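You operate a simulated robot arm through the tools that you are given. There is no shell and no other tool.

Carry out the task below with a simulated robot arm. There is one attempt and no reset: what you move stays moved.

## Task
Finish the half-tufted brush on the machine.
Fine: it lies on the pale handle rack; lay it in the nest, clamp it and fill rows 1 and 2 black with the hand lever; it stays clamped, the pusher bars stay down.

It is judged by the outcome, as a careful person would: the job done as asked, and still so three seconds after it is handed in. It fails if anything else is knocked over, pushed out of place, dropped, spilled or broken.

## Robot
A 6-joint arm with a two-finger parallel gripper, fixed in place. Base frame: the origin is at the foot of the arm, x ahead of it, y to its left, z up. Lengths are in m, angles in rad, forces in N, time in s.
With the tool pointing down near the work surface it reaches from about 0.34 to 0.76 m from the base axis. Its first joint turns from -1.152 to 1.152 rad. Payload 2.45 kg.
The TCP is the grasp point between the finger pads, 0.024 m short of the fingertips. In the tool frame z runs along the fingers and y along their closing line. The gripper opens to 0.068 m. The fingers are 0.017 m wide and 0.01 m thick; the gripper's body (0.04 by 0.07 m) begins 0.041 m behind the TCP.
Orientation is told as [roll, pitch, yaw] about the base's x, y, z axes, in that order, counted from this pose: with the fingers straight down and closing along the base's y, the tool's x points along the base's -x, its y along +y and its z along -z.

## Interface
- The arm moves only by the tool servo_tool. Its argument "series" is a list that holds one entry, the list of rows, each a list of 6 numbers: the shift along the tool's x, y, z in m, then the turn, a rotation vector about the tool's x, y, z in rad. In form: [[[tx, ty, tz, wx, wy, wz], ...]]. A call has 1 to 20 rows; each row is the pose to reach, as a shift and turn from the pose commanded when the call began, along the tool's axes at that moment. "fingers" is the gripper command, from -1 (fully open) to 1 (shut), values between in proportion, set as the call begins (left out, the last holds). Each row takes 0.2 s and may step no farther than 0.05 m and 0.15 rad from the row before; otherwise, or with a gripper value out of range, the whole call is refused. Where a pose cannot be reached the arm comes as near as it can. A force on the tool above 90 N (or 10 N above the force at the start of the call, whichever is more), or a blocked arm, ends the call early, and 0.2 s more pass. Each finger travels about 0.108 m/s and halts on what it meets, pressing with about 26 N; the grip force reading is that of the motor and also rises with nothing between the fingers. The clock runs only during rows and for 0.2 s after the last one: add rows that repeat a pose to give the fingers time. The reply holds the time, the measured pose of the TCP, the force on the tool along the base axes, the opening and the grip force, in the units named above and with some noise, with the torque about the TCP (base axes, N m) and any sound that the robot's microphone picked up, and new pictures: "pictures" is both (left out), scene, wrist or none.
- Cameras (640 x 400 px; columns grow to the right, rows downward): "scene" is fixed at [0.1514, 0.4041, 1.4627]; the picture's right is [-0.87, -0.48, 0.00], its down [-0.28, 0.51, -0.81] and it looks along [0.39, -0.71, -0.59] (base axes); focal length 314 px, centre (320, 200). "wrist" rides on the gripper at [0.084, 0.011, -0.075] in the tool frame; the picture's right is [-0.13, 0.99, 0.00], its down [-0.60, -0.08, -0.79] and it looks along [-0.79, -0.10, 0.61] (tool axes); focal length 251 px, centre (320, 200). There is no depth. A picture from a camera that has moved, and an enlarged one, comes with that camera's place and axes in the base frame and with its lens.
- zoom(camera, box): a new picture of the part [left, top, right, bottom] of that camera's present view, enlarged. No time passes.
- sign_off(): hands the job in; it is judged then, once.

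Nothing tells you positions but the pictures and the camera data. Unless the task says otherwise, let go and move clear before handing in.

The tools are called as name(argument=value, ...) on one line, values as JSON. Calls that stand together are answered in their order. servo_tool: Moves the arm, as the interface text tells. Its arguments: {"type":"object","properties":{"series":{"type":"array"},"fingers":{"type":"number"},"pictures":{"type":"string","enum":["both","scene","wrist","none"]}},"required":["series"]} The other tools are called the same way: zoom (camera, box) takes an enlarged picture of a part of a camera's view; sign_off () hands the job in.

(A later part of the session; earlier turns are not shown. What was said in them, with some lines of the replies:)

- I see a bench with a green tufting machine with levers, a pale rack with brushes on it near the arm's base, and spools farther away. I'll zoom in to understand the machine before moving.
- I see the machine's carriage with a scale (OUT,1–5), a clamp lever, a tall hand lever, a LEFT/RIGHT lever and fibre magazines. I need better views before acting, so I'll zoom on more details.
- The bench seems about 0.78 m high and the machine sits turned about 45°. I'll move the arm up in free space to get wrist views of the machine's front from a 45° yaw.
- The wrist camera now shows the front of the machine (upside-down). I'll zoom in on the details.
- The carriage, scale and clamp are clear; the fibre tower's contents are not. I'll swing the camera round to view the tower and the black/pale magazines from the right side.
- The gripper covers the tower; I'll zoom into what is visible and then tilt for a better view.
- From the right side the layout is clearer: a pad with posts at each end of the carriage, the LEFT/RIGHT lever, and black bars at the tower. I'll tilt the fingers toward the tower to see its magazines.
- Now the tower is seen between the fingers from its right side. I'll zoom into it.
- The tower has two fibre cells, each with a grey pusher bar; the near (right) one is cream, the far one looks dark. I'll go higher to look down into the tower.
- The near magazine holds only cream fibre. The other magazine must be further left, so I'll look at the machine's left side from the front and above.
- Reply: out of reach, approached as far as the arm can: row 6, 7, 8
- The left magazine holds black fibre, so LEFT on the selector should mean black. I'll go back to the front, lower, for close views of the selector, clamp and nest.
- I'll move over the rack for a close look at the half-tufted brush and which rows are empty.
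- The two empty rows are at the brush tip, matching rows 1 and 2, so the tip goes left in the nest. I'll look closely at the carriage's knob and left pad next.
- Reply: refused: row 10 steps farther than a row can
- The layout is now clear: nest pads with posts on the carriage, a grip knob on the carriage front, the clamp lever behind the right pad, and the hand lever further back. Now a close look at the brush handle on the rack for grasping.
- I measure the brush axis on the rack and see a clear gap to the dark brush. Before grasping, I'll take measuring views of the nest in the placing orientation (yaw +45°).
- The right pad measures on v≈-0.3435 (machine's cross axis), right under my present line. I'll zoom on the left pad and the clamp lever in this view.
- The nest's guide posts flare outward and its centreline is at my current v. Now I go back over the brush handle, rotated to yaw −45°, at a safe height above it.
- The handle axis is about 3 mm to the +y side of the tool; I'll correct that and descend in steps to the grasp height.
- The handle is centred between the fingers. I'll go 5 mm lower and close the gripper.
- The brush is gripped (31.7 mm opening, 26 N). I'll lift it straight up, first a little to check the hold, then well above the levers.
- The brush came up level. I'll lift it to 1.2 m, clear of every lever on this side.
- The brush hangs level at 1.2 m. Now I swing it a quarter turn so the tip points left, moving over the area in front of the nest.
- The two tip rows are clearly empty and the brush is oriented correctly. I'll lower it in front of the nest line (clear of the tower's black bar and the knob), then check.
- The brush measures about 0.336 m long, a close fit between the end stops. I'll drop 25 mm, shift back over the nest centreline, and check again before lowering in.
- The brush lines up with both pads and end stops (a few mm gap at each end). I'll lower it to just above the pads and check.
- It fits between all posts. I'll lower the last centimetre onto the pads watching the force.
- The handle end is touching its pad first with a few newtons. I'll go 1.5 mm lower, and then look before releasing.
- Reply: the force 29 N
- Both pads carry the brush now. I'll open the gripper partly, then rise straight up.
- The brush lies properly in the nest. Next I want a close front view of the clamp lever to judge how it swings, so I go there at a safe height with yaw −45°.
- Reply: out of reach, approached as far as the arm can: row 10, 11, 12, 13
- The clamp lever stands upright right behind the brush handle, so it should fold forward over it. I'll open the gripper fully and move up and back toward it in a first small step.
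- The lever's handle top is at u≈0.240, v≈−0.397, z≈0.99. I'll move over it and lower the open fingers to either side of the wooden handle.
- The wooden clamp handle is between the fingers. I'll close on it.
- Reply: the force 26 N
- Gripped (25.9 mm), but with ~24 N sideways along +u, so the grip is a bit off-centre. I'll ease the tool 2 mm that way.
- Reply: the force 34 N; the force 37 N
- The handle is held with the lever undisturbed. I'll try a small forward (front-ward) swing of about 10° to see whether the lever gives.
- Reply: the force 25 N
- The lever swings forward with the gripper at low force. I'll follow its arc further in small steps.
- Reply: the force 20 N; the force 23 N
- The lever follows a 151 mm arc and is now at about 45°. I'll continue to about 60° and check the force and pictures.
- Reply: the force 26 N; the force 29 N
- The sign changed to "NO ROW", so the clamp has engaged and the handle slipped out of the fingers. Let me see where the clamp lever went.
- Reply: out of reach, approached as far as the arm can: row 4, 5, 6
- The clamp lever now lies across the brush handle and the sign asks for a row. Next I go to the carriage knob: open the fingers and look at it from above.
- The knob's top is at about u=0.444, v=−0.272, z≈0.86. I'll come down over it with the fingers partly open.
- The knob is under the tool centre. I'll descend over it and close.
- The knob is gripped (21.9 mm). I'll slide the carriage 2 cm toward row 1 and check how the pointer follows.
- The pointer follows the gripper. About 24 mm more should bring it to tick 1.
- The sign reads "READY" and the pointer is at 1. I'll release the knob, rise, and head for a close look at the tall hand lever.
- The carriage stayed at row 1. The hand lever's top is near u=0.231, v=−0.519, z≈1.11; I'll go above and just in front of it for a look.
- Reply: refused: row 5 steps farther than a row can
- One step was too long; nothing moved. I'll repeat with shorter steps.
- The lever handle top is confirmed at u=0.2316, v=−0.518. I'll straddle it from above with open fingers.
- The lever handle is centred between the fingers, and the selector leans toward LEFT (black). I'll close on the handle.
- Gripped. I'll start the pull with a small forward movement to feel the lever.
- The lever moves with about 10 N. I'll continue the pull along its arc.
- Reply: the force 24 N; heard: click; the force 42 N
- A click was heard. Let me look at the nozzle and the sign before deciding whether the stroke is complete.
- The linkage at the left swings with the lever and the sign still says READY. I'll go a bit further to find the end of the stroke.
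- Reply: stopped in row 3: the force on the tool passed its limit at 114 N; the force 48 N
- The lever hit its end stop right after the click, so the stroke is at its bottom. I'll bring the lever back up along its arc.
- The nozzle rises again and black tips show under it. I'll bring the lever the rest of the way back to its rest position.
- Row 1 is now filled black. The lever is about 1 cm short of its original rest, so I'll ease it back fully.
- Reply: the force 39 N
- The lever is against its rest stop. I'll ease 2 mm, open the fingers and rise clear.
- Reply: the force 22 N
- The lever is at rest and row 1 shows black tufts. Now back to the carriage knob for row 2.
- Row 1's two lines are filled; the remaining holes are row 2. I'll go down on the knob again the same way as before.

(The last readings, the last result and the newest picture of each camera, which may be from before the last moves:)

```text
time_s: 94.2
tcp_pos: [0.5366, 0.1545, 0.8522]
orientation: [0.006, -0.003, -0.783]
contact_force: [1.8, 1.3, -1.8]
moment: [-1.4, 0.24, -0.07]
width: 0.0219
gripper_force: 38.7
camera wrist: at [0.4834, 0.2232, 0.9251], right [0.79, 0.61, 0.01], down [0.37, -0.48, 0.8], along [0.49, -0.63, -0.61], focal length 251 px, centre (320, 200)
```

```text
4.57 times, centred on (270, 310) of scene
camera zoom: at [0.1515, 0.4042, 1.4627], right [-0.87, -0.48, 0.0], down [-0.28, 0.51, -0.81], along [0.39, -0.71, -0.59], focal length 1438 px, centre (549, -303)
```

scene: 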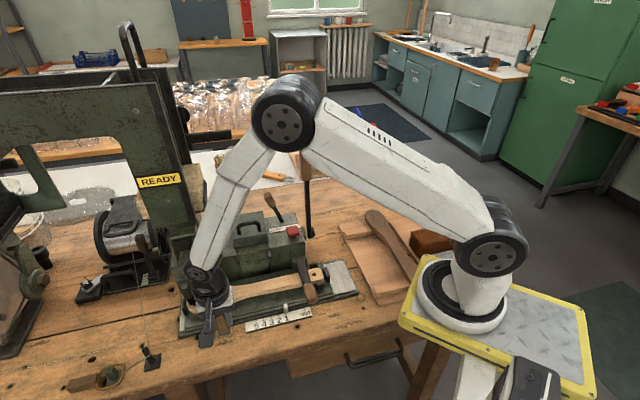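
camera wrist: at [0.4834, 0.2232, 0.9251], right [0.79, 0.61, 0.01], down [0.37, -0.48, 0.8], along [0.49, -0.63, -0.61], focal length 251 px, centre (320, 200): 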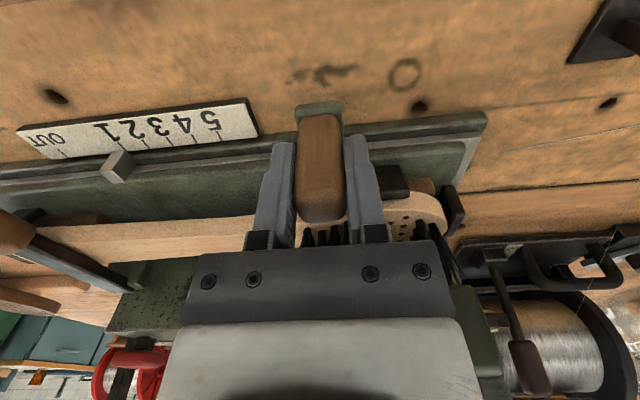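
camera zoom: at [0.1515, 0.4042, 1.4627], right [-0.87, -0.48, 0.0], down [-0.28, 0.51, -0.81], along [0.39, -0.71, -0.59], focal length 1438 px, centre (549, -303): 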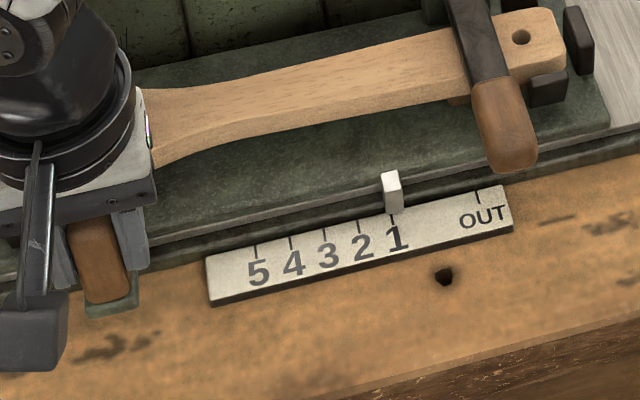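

Pointer still on 1. I'll slide 17.8 mm further to tick 2.

servo_tool(series=[[[0, 0.005, 0, 0, 0, 0], [0, 0.01, 0, 0, 0, 0], [0, 0.015, 0, 0, 0, 0], [0, 0.0178, 0, 0, 0, 0], [0, 0.0178, 0, 0, 0, 0]]])

zoom(camera="scene", box=[200, 280, 340, 340])

zoom(camera="scene", box=[120, 160, 200, 220])

zoom(camera="wrist", box=[40, 60, 320, 240])

```text
time_s: 95.4
tcp_pos: [0.5482, 0.1678, 0.8517]
orientation: [0.003, -0.003, -0.784]
contact_force: [-6.4, 7.7, -7.9]
moment: [-0.38, 1.28, -0.08]
width: 0.0217
gripper_force: 38.9
camera wrist: at [0.4956, 0.2351, 0.9252], right [0.79, 0.61, 0.0], down [0.37, -0.48, 0.79], along [0.49, -0.63, -0.61], focal length 251 px, centre (320, 200)
```

scene: 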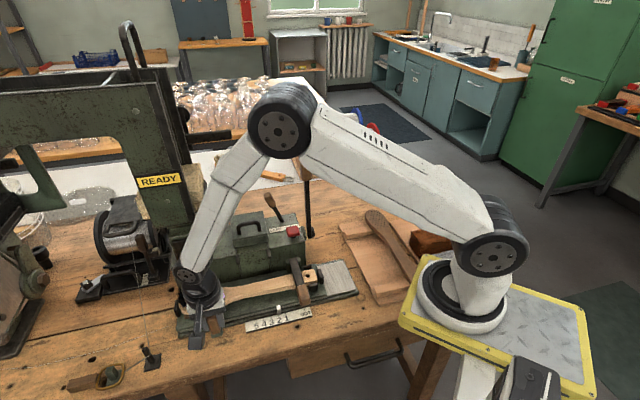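
wrist: 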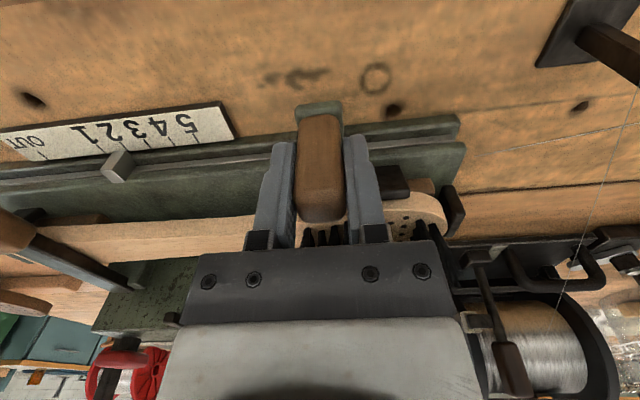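

```text
4.57 times, centred on (270, 310) of scene
camera zoom: at [0.1514, 0.4044, 1.4627], right [-0.87, -0.48, 0.0], down [-0.28, 0.51, -0.81], along [0.39, -0.71, -0.59], focal length 1438 px, centre (549, -303)
```

zoom: 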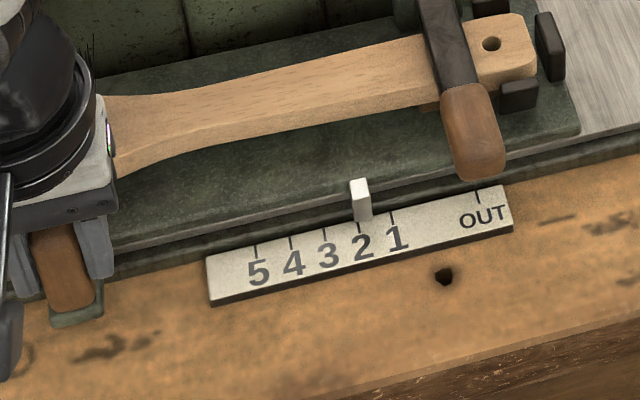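

```text
6.67 times, centred on (160, 190) of scene
camera zoom: at [0.1514, 0.4044, 1.4627], right [-0.87, -0.48, 0.0], down [-0.28, 0.51, -0.81], along [0.39, -0.71, -0.59], focal length 2097 px, centre (1387, 267)
```

zoom: 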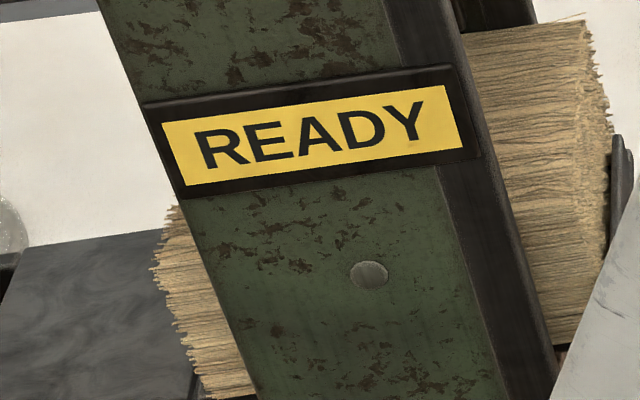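

```text
2.22 times, centred on (180, 150) of wrist
camera zoom: at [0.4956, 0.2351, 0.9252], right [0.79, 0.61, 0.0], down [0.37, -0.48, 0.79], along [0.49, -0.63, -0.61], focal length 559 px, centre (631, 311)
```

zoom: 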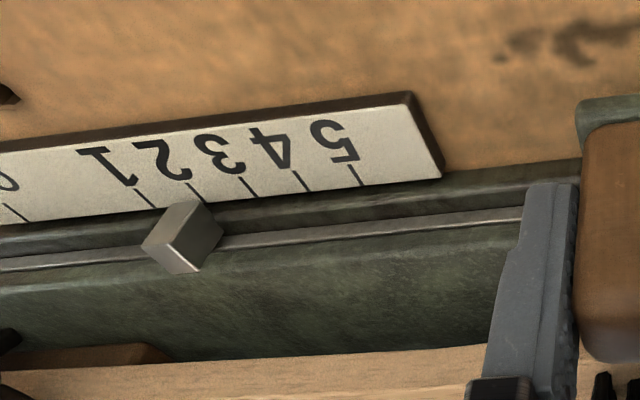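

The pointer is about 2 mm short of tick 2's centre; I'll nudge it.

servo_tool(series=[[[0, 0.001, 0, 0, 0, 0], [0, 0.0022, 0, 0, 0, 0], [0, 0.0022, 0, 0, 0, 0]]], pictures="scene")

zoom(camera="scene", box=[230, 285, 330, 335])

zoom(camera="wrist", box=[40, 60, 320, 240])

```text
time_s: 96.2
tcp_pos: [0.5504, 0.1695, 0.8518]
orientation: [0.001, -0.005, -0.784]
contact_force: [-10.2, 13.0, -22.2]
moment: [-0.53, 0.42, -0.26]
width: 0.022
gripper_force: 38.7
```

scene: 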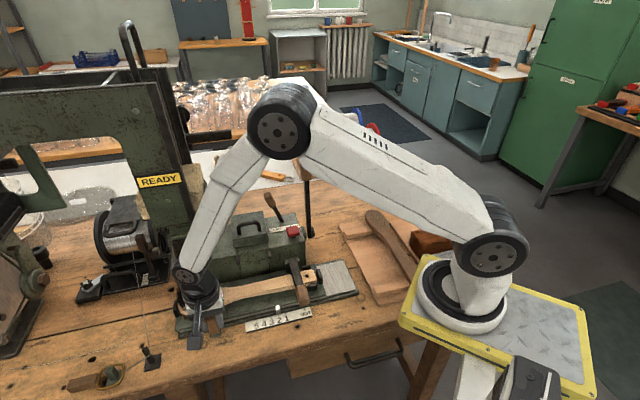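

```text
6.40 times, centred on (280, 310) of scene
camera zoom: at [0.1516, 0.4046, 1.4626], right [-0.87, -0.48, 0.0], down [-0.28, 0.51, -0.81], along [0.39, -0.71, -0.59], focal length 2013 px, centre (576, -504)
```

zoom: 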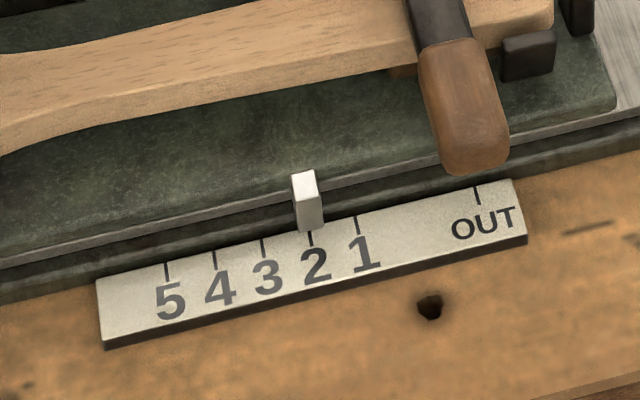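

```text
2.22 times, centred on (180, 150) of wrist
camera zoom: at [0.4974, 0.2369, 0.9252], right [0.79, 0.61, 0.0], down [0.37, -0.48, 0.79], along [0.49, -0.63, -0.61], focal length 559 px, centre (631, 311)
```

zoom: 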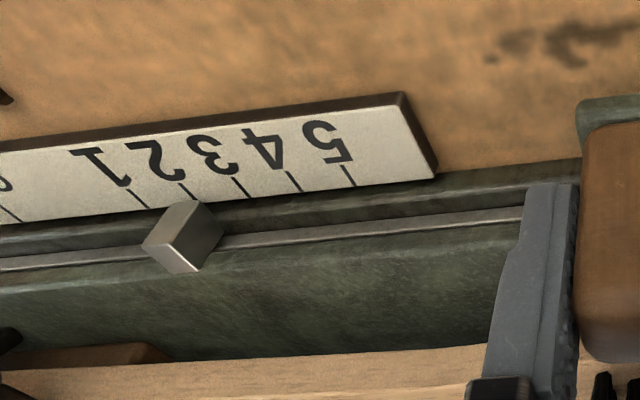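

Pointer sits on tick 2 and the sign reads READY. I'll release the knob and rise, then check the pointer again.

servo_tool(series=[[[0, 0, 0, 0, 0, 0], [0, 0, 0, 0, 0, 0], [0, 0, -0.015, 0, 0, 0], [0, 0, -0.045, 0, 0, 0], [0, 0, -0.085, 0, 0, 0], [0, 0, -0.13, 0, 0, 0], [0, 0, -0.17, 0, 0, 0], [0, 0, -0.17, 0, 0, 0]]], fingers=-0.35)

zoom(camera="scene", box=[230, 285, 330, 335])

zoom(camera="wrist", box=[280, 20, 480, 180])

```text
time_s: 98.0
tcp_pos: [0.5508, 0.1666, 1.0216]
orientation: [0.004, -0.004, -0.784]
contact_force: [-0.3, -0.3, 0.2]
moment: [0.0, 0.01, 0.05]
width: 0.0458
gripper_force: 0.1
camera wrist: at [0.497, 0.2342, 1.0951], right [0.79, 0.61, 0.01], down [0.37, -0.48, 0.8], along [0.49, -0.63, -0.61], focal length 251 px, centre (320, 200)
```

scene: 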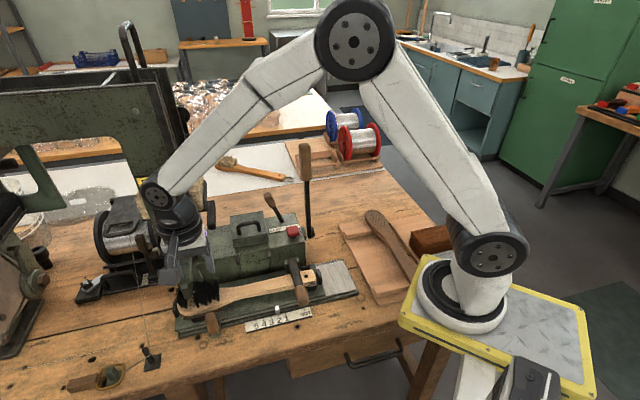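
wrist: 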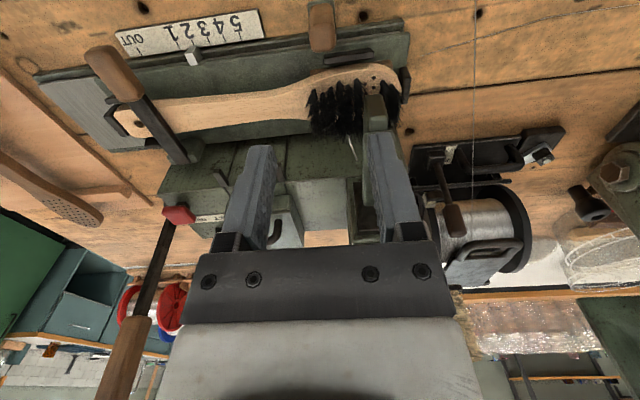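

```text
6.40 times, centred on (280, 310) of scene
camera zoom: at [0.1514, 0.4041, 1.4627], right [-0.87, -0.48, 0.0], down [-0.28, 0.51, -0.81], along [0.39, -0.71, -0.59], focal length 2013 px, centre (576, -504)
```

zoom: 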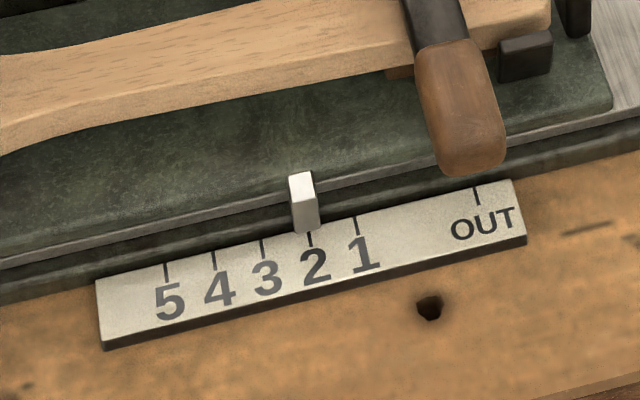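

```text
2.50 times, centred on (380, 100) of wrist
camera zoom: at [0.497, 0.2342, 1.0951], right [0.79, 0.61, 0.01], down [0.37, -0.48, 0.8], along [0.49, -0.63, -0.61], focal length 629 px, centre (170, 450)
```

zoom: 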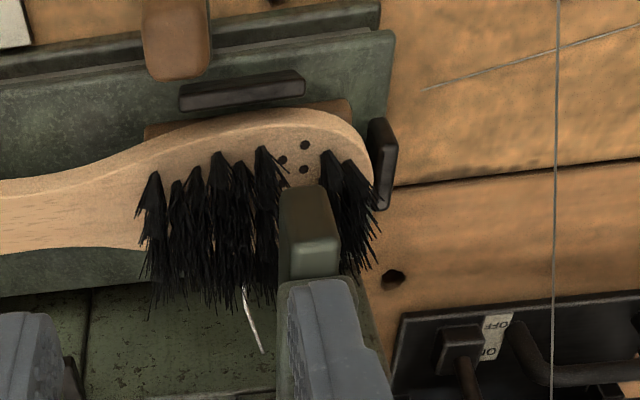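

The pointer holds at 2 (the pale wire is fixed to the machine). Now back to the hand lever for the second stroke.

servo_tool(series=[[[0, -0.02, -0.035, 0, 0, 0], [0, -0.045, -0.075, 0, 0, 0], [-0.005, -0.075, -0.11, 0, 0, 0], [-0.02, -0.11, -0.13, 0, 0, 0], [-0.045, -0.14, -0.15, 0, 0, 0], [-0.075, -0.17, -0.17, 0, 0, 0], [-0.11, -0.2, -0.178, 0, 0, 0], [-0.145, -0.225, -0.178, 0, 0, 0], [-0.175, -0.25, -0.178, 0, 0, 0], [-0.205, -0.2757, -0.178, 0, 0, 0], [-0.22, -0.2757, -0.178, 0, 0, 0], [-0.22, -0.2757, -0.178, 0, 0, 0]]], fingers=-1)

zoom(camera="scene", box=[120, 160, 340, 340])

zoom(camera="wrist", box=[200, 0, 440, 200])

```text
time_s: 100.6
tcp_pos: [0.5103, -0.1839, 1.2009]
orientation: [0.006, -0.004, -0.784]
contact_force: [-0.7, -0.7, 0.2]
moment: [-0.02, -0.01, -0.05]
width: 0.0678
gripper_force: 0.0
camera wrist: at [0.4563, -0.1161, 1.2746], right [0.79, 0.61, 0.01], down [0.37, -0.48, 0.8], along [0.49, -0.63, -0.61], focal length 251 px, centre (320, 200)
```

scene: 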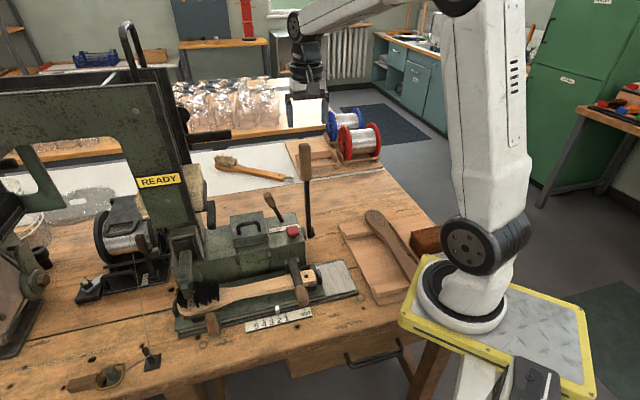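
wrist: 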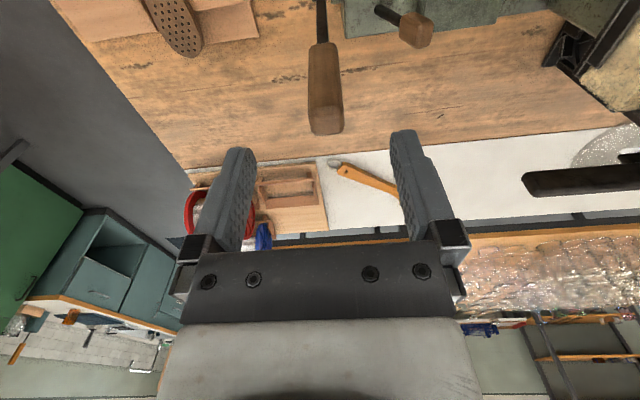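

```text
2.22 times, centred on (230, 250) of scene
camera zoom: at [0.1514, 0.4041, 1.4627], right [-0.87, -0.48, 0.0], down [-0.28, 0.51, -0.81], along [0.39, -0.71, -0.59], focal length 699 px, centre (520, 89)
```

zoom: 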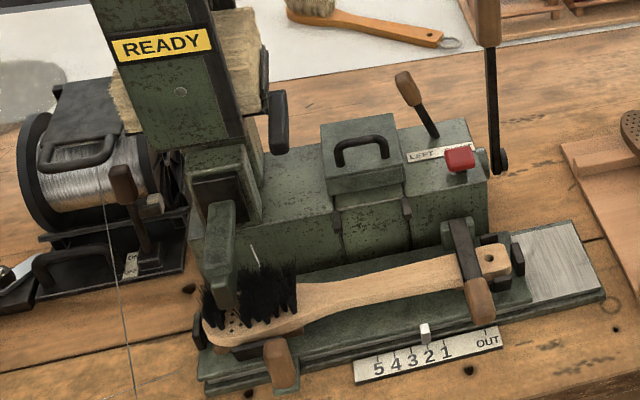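

```text
2.00 times, centred on (320, 100) of wrist
camera zoom: at [0.4563, -0.1161, 1.2746], right [0.79, 0.61, 0.01], down [0.37, -0.48, 0.8], along [0.49, -0.63, -0.61], focal length 503 px, centre (320, 400)
```

zoom: 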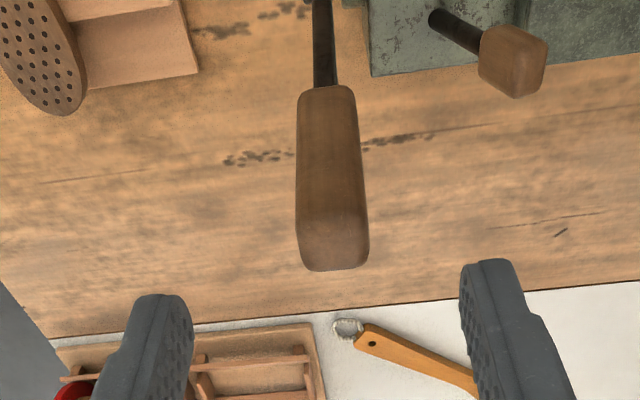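

The sign reads READY at row 2. I'll straddle and grip the hand lever again.

servo_tool(series=[[[-0.026, 0.002, 0, 0, 0, 0], [-0.026, 0.002, 0.03, 0, 0, 0], [-0.026, 0.002, 0.06, 0, 0, 0], [-0.026, 0.002, 0.09, 0, 0, 0], [-0.026, 0.002, 0.1155, 0, 0, 0], [-0.026, 0.002, 0.1155, 0, 0, 0]]], pictures="wrist")

zoom(camera="wrist", box=[200, 60, 440, 250])

```text
time_s: 102.0
tcp_pos: [0.53, -0.2002, 1.0847]
orientation: [0.004, -0.005, -0.782]
contact_force: [0.2, 0.1, -0.8]
moment: [0.0, -0.03, 0.0]
width: 0.0679
gripper_force: 0.0
camera wrist: at [0.4766, -0.132, 1.1579], right [0.79, 0.61, 0.01], down [0.37, -0.48, 0.8], along [0.49, -0.63, -0.61], focal length 251 px, centre (320, 200)
```

wrist: 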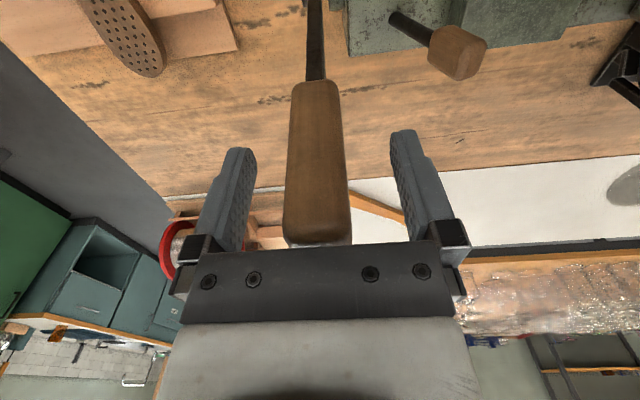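

```text
2.11 times, centred on (320, 155) of wrist
camera zoom: at [0.4766, -0.132, 1.1579], right [0.79, 0.61, 0.01], down [0.37, -0.48, 0.8], along [0.49, -0.63, -0.61], focal length 529 px, centre (320, 295)
```

zoom: 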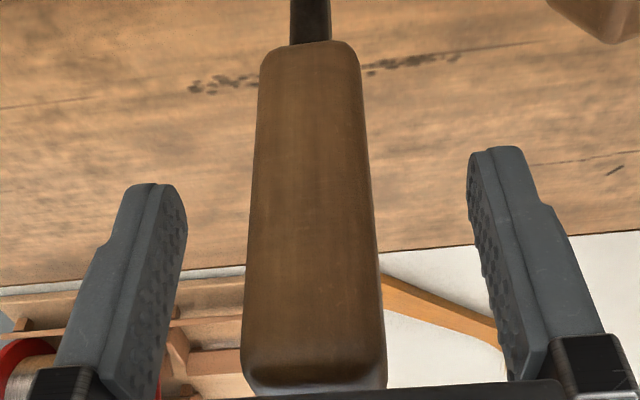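

Same geometry as before, so I'll close on the handle with the same 1 mm centring shift.

servo_tool(series=[[[0, -0.001, 0, 0, 0, 0], [0, -0.001, 0, 0, 0, 0], [0, -0.001, 0, 0, 0, 0], [0, -0.001, 0, 0, 0, 0]]], fingers=1, pictures="none")

```text
time_s: 103.0
tcp_pos: [0.5293, -0.2006, 1.0842]
orientation: [0.002, -0.004, -0.784]
contact_force: [-7.0, -7.1, -1.5]
moment: [-1.38, 0.97, -0.13]
width: 0.0277
gripper_force: 42.9
```

Gripped. Second pull: first half of the stroke along the arc.

servo_tool(series=[[[0.0219, 0, -0.0003, 0, 0, 0], [0.0395, 0, 0.0009, 0, 0, 0], [0.0569, 0, 0.0033, 0, 0, 0], [0.0742, 0, 0.007, 0, 0, 0], [0.0911, 0, 0.0119, 0, 0, 0], [0.1077, 0, 0.0179, 0, 0, 0], [0.1238, 0, 0.0251, 0, 0, 0], [0.1394, 0, 0.0333, 0, 0, 0], [0.1394, 0, 0.0333, 0, 0, 0]]], pictures="none")

```text
time_s: 105.0
tcp_pos: [0.4296, -0.1013, 1.0515]
orientation: [0.006, -0.005, -0.785]
contact_force: [0.7, -6.0, 12.3]
moment: [-1.88, 0.06, -0.12]
width: 0.0282
gripper_force: 42.3
```

servo_tool(series=[[[0.0139, 0, 0.0086, 0, 0, 0], [0.0282, 0, 0.0188, 0, 0, 0], [0.0417, 0, 0.0301, 0, 0, 0], [0.0544, 0, 0.0423, 0, 0, 0], [0.0662, 0, 0.0552, 0, 0, 0], [0.072, 0, 0.062, 0, 0, 0], [0.0775, 0, 0.069, 0, 0, 0], [0.0775, 0, 0.069, 0, 0, 0]]], pictures="scene")

```text
time_s: 106.1
tcp_pos: [0.3879, -0.0608, 1.01]
orientation: [0.0, 0.009, -0.784]
contact_force: [-14.7, 16.5, 30.4]
moment: [-0.92, 0.11, -0.16]
width: 0.028
gripper_force: 42.5
stopped in row 5: the force on the tool passed its limit at 92 N (the readings are from after the stop); the commanded pose is now the measured one
```

scene: 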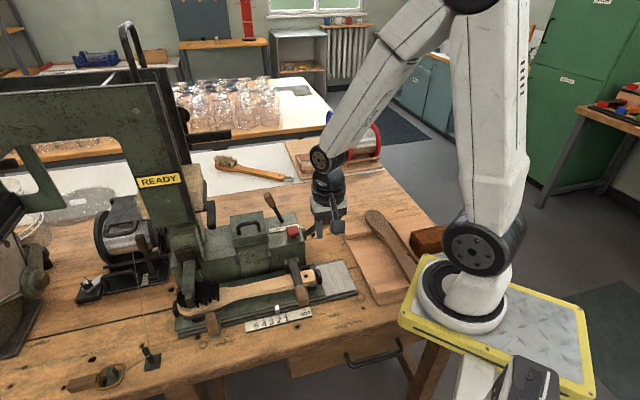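

My arc radius was too small and pushed radially against the lever; I've refitted the pivot. I'll continue from here with the corrected arc (R≈0.278 m).

servo_tool(series=[[[0.0053, 0, 0.0051, 0, 0, 0], [0.0106, 0, 0.0104, 0, 0, 0], [0.0156, 0, 0.0157, 0, 0, 0], [0.0205, 0, 0.0211, 0, 0, 0], [0.0252, 0, 0.0267, 0, 0, 0], [0.0252, 0, 0.0267, 0, 0, 0]]], pictures="scene")

```text
time_s: 107.5
tcp_pos: [0.3713, -0.0447, 0.9831]
orientation: [0.0, 0.006, -0.784]
contact_force: [-15.6, 10.9, 28.3]
moment: [-1.22, -0.91, -0.03]
width: 0.0282
gripper_force: 42.6
heard: click
```

scene: 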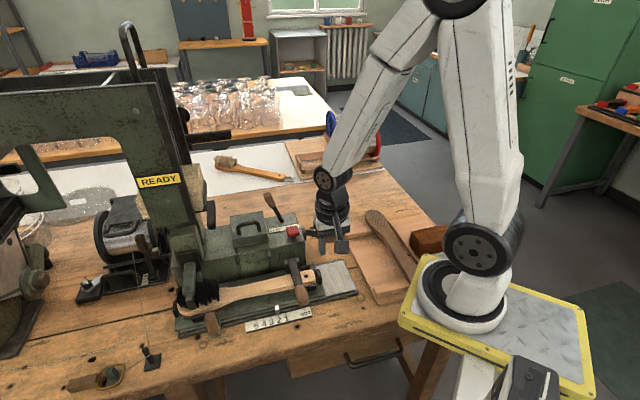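

The click came. I'll press just slightly further to be sure, then return the lever.

servo_tool(series=[[[0.0022, 0, 0.0027, 0, 0, 0], [0.0044, 0, 0.0055, 0, 0, 0], [0.0044, 0, 0.0055, 0, 0, 0]]], pictures="none")

```text
time_s: 108.3
tcp_pos: [0.3704, -0.0413, 0.9785]
orientation: [0.002, 0.006, -0.784]
contact_force: [-16.5, -3.0, 18.3]
moment: [-0.95, -0.97, 0.06]
width: 0.0279
gripper_force: 42.5
```

servo_tool(series=[[[-0.0099, 0, -0.0131, 0, 0, 0], [-0.0233, 0, -0.027, 0, 0, 0], [-0.0377, 0, -0.0399, 0, 0, 0], [-0.0529, 0, -0.0518, 0, 0, 0], [-0.0689, 0, -0.0626, 0, 0, 0], [-0.0856, 0, -0.0722, 0, 0, 0], [-0.1029, 0, -0.0807, 0, 0, 0], [-0.1208, 0, -0.0879, 0, 0, 0], [-0.1392, 0, -0.0939, 0, 0, 0], [-0.1392, 0, -0.0939, 0, 0, 0]]], pictures="scene")

zoom(camera="scene", box=[160, 240, 260, 320])

```text
time_s: 110.5
tcp_pos: [0.4701, -0.14, 1.0701]
orientation: [0.001, 0.005, -0.784]
contact_force: [-9.1, -6.7, -1.6]
moment: [0.34, 1.81, -0.52]
width: 0.0281
gripper_force: 42.8
```

scene: 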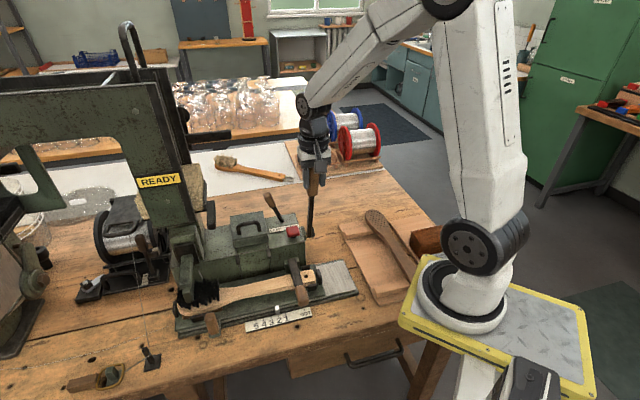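

```text
5.00 times, centred on (210, 280) of scene
camera zoom: at [0.1512, 0.4039, 1.4628], right [-0.87, -0.48, 0.0], down [-0.28, 0.51, -0.81], along [0.39, -0.71, -0.59], focal length 1572 px, centre (870, -200)
```

zoom: 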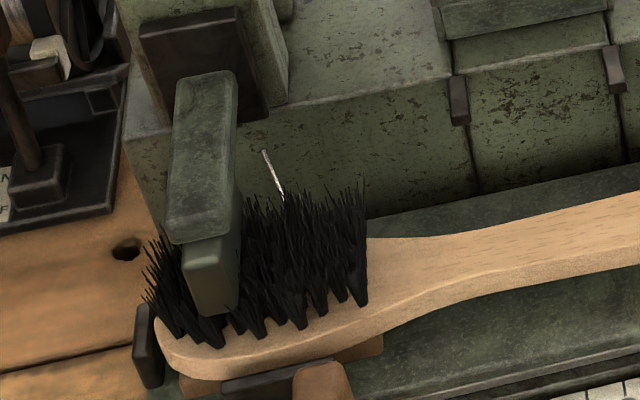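

Row 2 is filled black too. I'll bring the lever all the way back to its rest.

servo_tool(series=[[[-0.018, 0, -0.005, 0, 0, 0], [-0.0369, 0, -0.0083, 0, 0, 0], [-0.056, 0, -0.0103, 0, 0, 0], [-0.0703, 0, -0.011, 0, 0, 0], [-0.078, 0, -0.011, 0, 0, 0], [-0.084, 0, -0.0108, 0, 0, 0], [-0.084, 0, -0.0108, 0, 0, 0]]], pictures="none")

```text
time_s: 112.1
tcp_pos: [0.5264, -0.1988, 1.0796]
orientation: [0.001, 0.01, -0.782]
contact_force: [-11.7, 5.1, -9.2]
moment: [-0.14, 0.78, -0.31]
width: 0.0278
gripper_force: 42.1
```

servo_tool(series=[[[-0.001, 0, 0, 0, 0, 0], [-0.002, 0, 0, 0, 0, 0], [-0.002, 0, 0, 0, 0, 0]]], pictures="none")

```text
time_s: 112.9
tcp_pos: [0.5285, -0.199, 1.0793]
orientation: [0.0, 0.012, -0.784]
contact_force: [-26.5, 17.2, -1.7]
moment: [-1.05, -0.6, -0.03]
width: 0.028
gripper_force: 42.6
```

The lever is against its rest stop. I'll ease off, open the fingers and rise clear.

servo_tool(series=[[[0.0015, 0, 0, 0, 0, 0], [0.0015, 0, 0, 0, 0, 0]]], pictures="none")

servo_tool(series=[[[0, 0, 0, 0, 0, 0], [0, 0, 0, 0, 0, 0], [0, 0, -0.02, 0, 0, 0], [0, 0, -0.05, 0, 0, 0], [0, 0, -0.085, 0, 0, 0], [0, 0, -0.12, 0, 0, 0], [0, 0, -0.12, 0, 0, 0]]], fingers=-1)

zoom(camera="scene", box=[120, 160, 340, 340])

zoom(camera="scene", box=[160, 230, 260, 310])

zoom(camera="scene", box=[260, 130, 420, 310])

```text
time_s: 113.5
tcp_pos: [0.5259, -0.1977, 1.0805]
orientation: [0.002, 0.01, -0.783]
contact_force: [-13.5, 9.1, -5.1]
moment: [0.55, 1.33, -0.03]
width: 0.0278
gripper_force: 42.6
```

```text
time_s: 115.1
tcp_pos: [0.5295, -0.1986, 1.201]
orientation: [0.003, 0.005, -0.784]
contact_force: [-0.5, -0.3, 0.6]
moment: [0.0, 0.01, 0.0]
width: 0.0682
gripper_force: 0.0
camera wrist: at [0.4763, -0.1334, 1.276], right [0.79, 0.61, 0.0], down [0.37, -0.49, 0.79], along [0.48, -0.62, -0.61], focal length 251 px, centre (320, 200)
```

scene: 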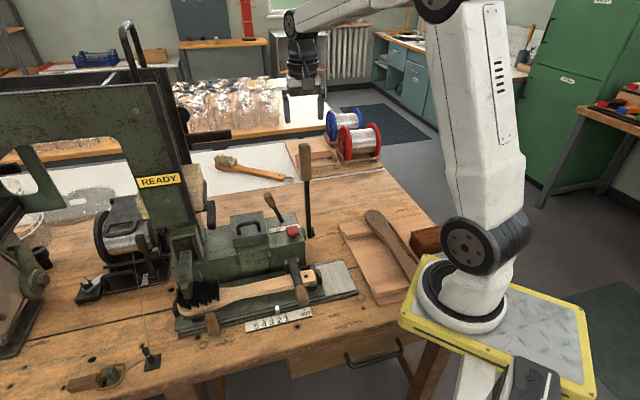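
wrist: 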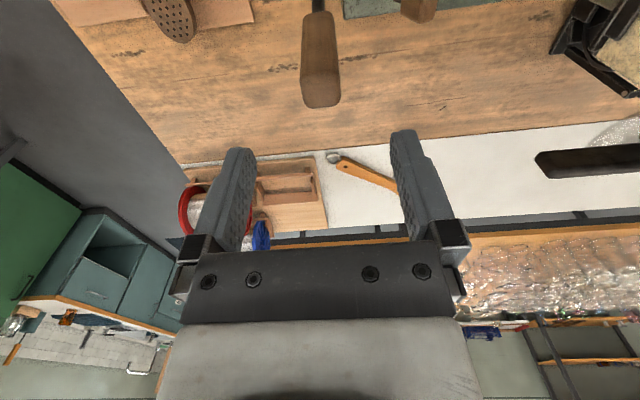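

```text
2.22 times, centred on (230, 250) of scene
camera zoom: at [0.1514, 0.4041, 1.4627], right [-0.87, -0.48, 0.0], down [-0.28, 0.51, -0.81], along [0.39, -0.71, -0.59], focal length 699 px, centre (520, 89)
```

zoom: 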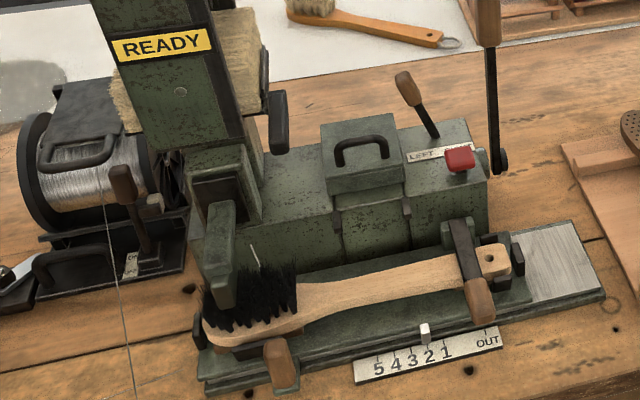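

```text
5.00 times, centred on (210, 270) of scene
camera zoom: at [0.1514, 0.4041, 1.4627], right [-0.87, -0.48, 0.0], down [-0.28, 0.51, -0.81], along [0.39, -0.71, -0.59], focal length 1572 px, centre (870, -150)
```

zoom: 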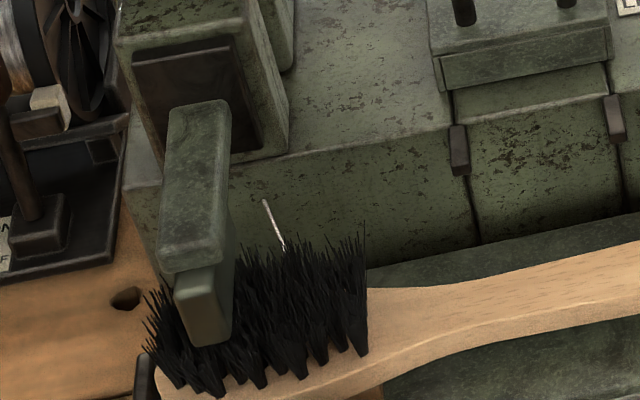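

```text
2.22 times, centred on (340, 220) of scene
camera zoom: at [0.1514, 0.4041, 1.4627], right [-0.87, -0.48, 0.0], down [-0.28, 0.51, -0.81], along [0.39, -0.71, -0.59], focal length 699 px, centre (276, 156)
```

zoom: 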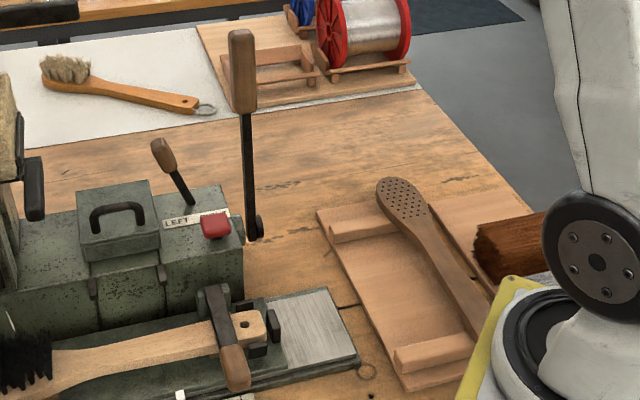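

Both rows look filled and the brush stays clamped. I'll take one closer look at the brush head from the front to verify no holes were missed.

servo_tool(series=[[[0.03, 0, 0, 0, 0, 0], [0.06, 0.012, 0, 0, 0, 0], [0.09, 0.032, 0, 0, 0, 0], [0.125, 0.057, 0, 0, 0, 0], [0.16, 0.087, 0.008, 0, 0, 0], [0.19, 0.117, 0.028, 0, 0, 0], [0.214, 0.148, 0.048, 0, 0, 0], [0.236, 0.182, 0.068, 0, 0, 0], [0.25, 0.212, 0.1, 0, 0, 0], [0.265, 0.238, 0.135, 0, 0, 0], [0.27, 0.258, 0.165, 0, 0, 0], [0.27, 0.258, 0.165, 0, 0, 0]]])

zoom(camera="wrist", box=[280, 20, 440, 140])

zoom(camera="wrist", box=[60, 0, 320, 200])

```text
time_s: 117.7
tcp_pos: [0.518, 0.1742, 1.0396]
orientation: [0.002, 0.005, -0.783]
contact_force: [-0.2, -0.8, 0.4]
moment: [-0.02, 0.02, -0.04]
width: 0.0678
gripper_force: 0.0
camera wrist: at [0.4661, 0.2414, 1.1138], right [0.79, 0.61, 0.0], down [0.37, -0.49, 0.79], along [0.48, -0.62, -0.61], focal length 251 px, centre (320, 200)
```

scene: 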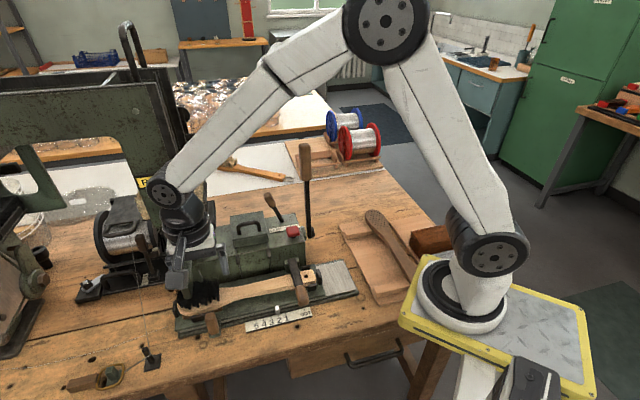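
wrist: 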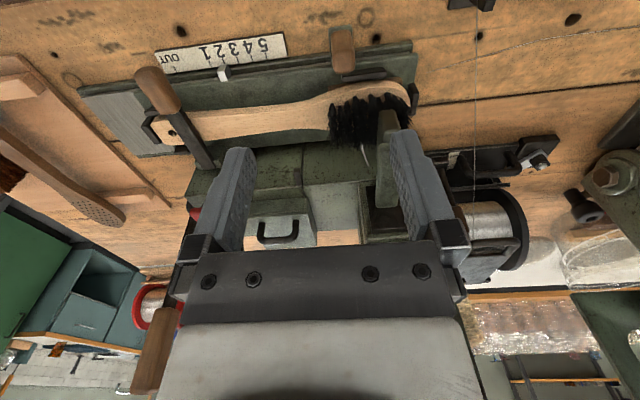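

```text
3.33 times, centred on (360, 80) of wrist
camera zoom: at [0.4661, 0.2414, 1.1138], right [0.79, 0.61, 0.0], down [0.37, -0.49, 0.79], along [0.48, -0.62, -0.61], focal length 838 px, centre (187, 600)
```

zoom: 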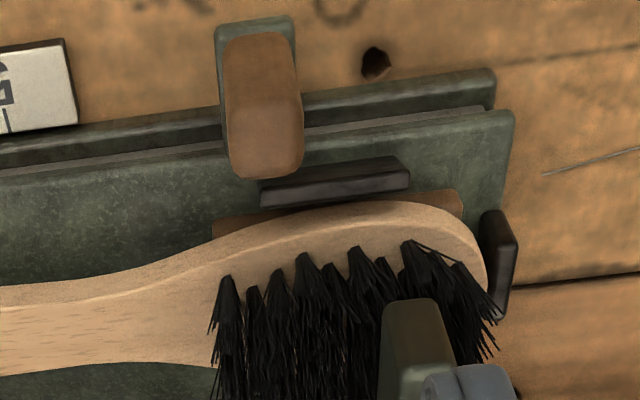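

```text
2.00 times, centred on (190, 100) of wrist
camera zoom: at [0.4661, 0.2414, 1.1138], right [0.79, 0.61, 0.0], down [0.37, -0.49, 0.79], along [0.48, -0.62, -0.61], focal length 503 px, centre (580, 400)
```

zoom: 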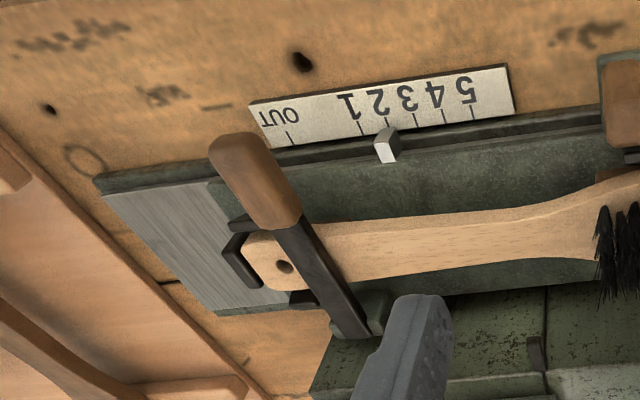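

Every hole in rows 1 and 2 is tufted black, the clamp is closed, and the lever is at rest. I'll retreat upward and away before handing in.

servo_tool(series=[[[0.01, -0.02, -0.035, 0, 0, 0], [0.02, -0.05, -0.065, 0, 0, 0], [0.03, -0.08, -0.1, 0, 0, 0], [0.03, -0.11, -0.135, 0, 0, 0], [0.03, -0.14, -0.16, 0, 0, 0], [0.03, -0.14, -0.16, 0, 0, 0], [0.03, -0.14, -0.16, 0, 0, 0]]])

zoom(camera="scene", box=[100, 150, 420, 350])

zoom(camera="scene", box=[0, 150, 200, 330])

```text
time_s: 119.3
tcp_pos: [0.402, 0.0941, 1.2002]
orientation: [0.004, 0.005, -0.784]
contact_force: [0.1, 0.5, -0.8]
moment: [-0.01, 0.0, 0.02]
width: 0.0681
gripper_force: 0.2
camera wrist: at [0.3486, 0.1618, 1.2741], right [0.79, 0.61, 0.0], down [0.37, -0.49, 0.79], along [0.48, -0.62, -0.61], focal length 251 px, centre (320, 200)
```

scene: 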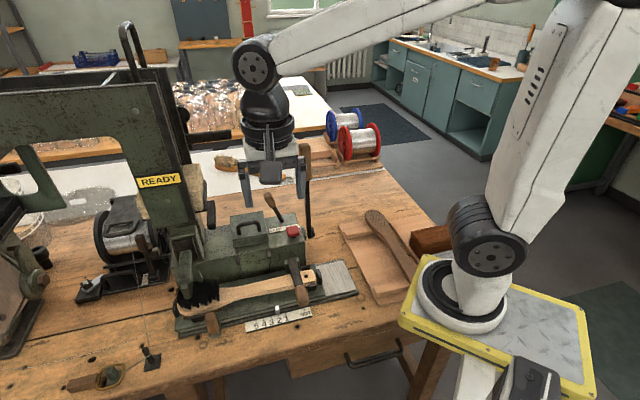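
wrist: 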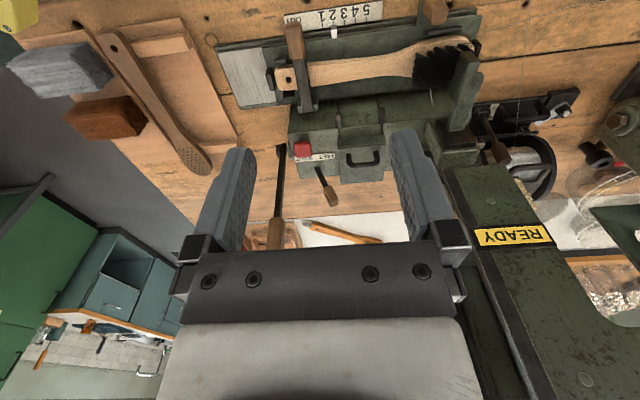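

```text
2.00 times, centred on (260, 250) of scene
camera zoom: at [0.1514, 0.4041, 1.4627], right [-0.87, -0.48, 0.0], down [-0.28, 0.51, -0.81], along [0.39, -0.71, -0.59], focal length 629 px, centre (440, 100)
```

zoom: 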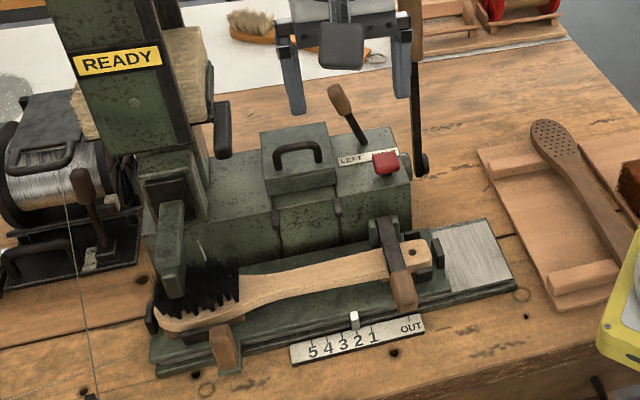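

```text
2.22 times, centred on (100, 240) of scene
camera zoom: at [0.1514, 0.4041, 1.4627], right [-0.87, -0.48, 0.0], down [-0.28, 0.51, -0.81], along [0.39, -0.71, -0.59], focal length 699 px, centre (809, 111)
```

zoom: 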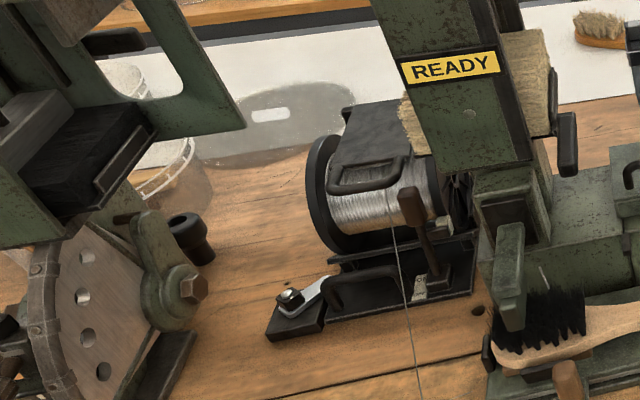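

The scene is in order. The brush is in the nest and clamped, rows 1 and 2 are filled black, and the hand lever is back at rest. The pusher bars are untouched, nothing else has moved, and the arm is clear. I'm handing in the job.

sign_off()

```text
The job is handed in.
```

The brush is finished and handed in. It lies in the nest, clamped, with rows 1 and 2 filled black.

- **Fill:** I left the selector where it was, at LEFT, the black magazine. Each row took one full pull of the hand lever, with a click each time. In the close-up afterwards I could see no empty holes in rows 1 and 2, though the nozzle hides part of the head.
- **Carriage:** it is still at row 2, and the sign reads READY.
- **Lever and pusher bars:** the hand lever is back at its rest stop. I did not touch the pusher bars; they look down in the final pictures.
- **Overload stops:** during the two pulls the arm stopped itself twice on high force. Once was at the lever's end stop (114 N). The other was partway through the second pull (92 N), when my arc was slightly off. I saw no damage from either.
- **Surroundings:** nothing else was knocked or moved in the final pictures. The gripper is open and the arm is clear of the machine.
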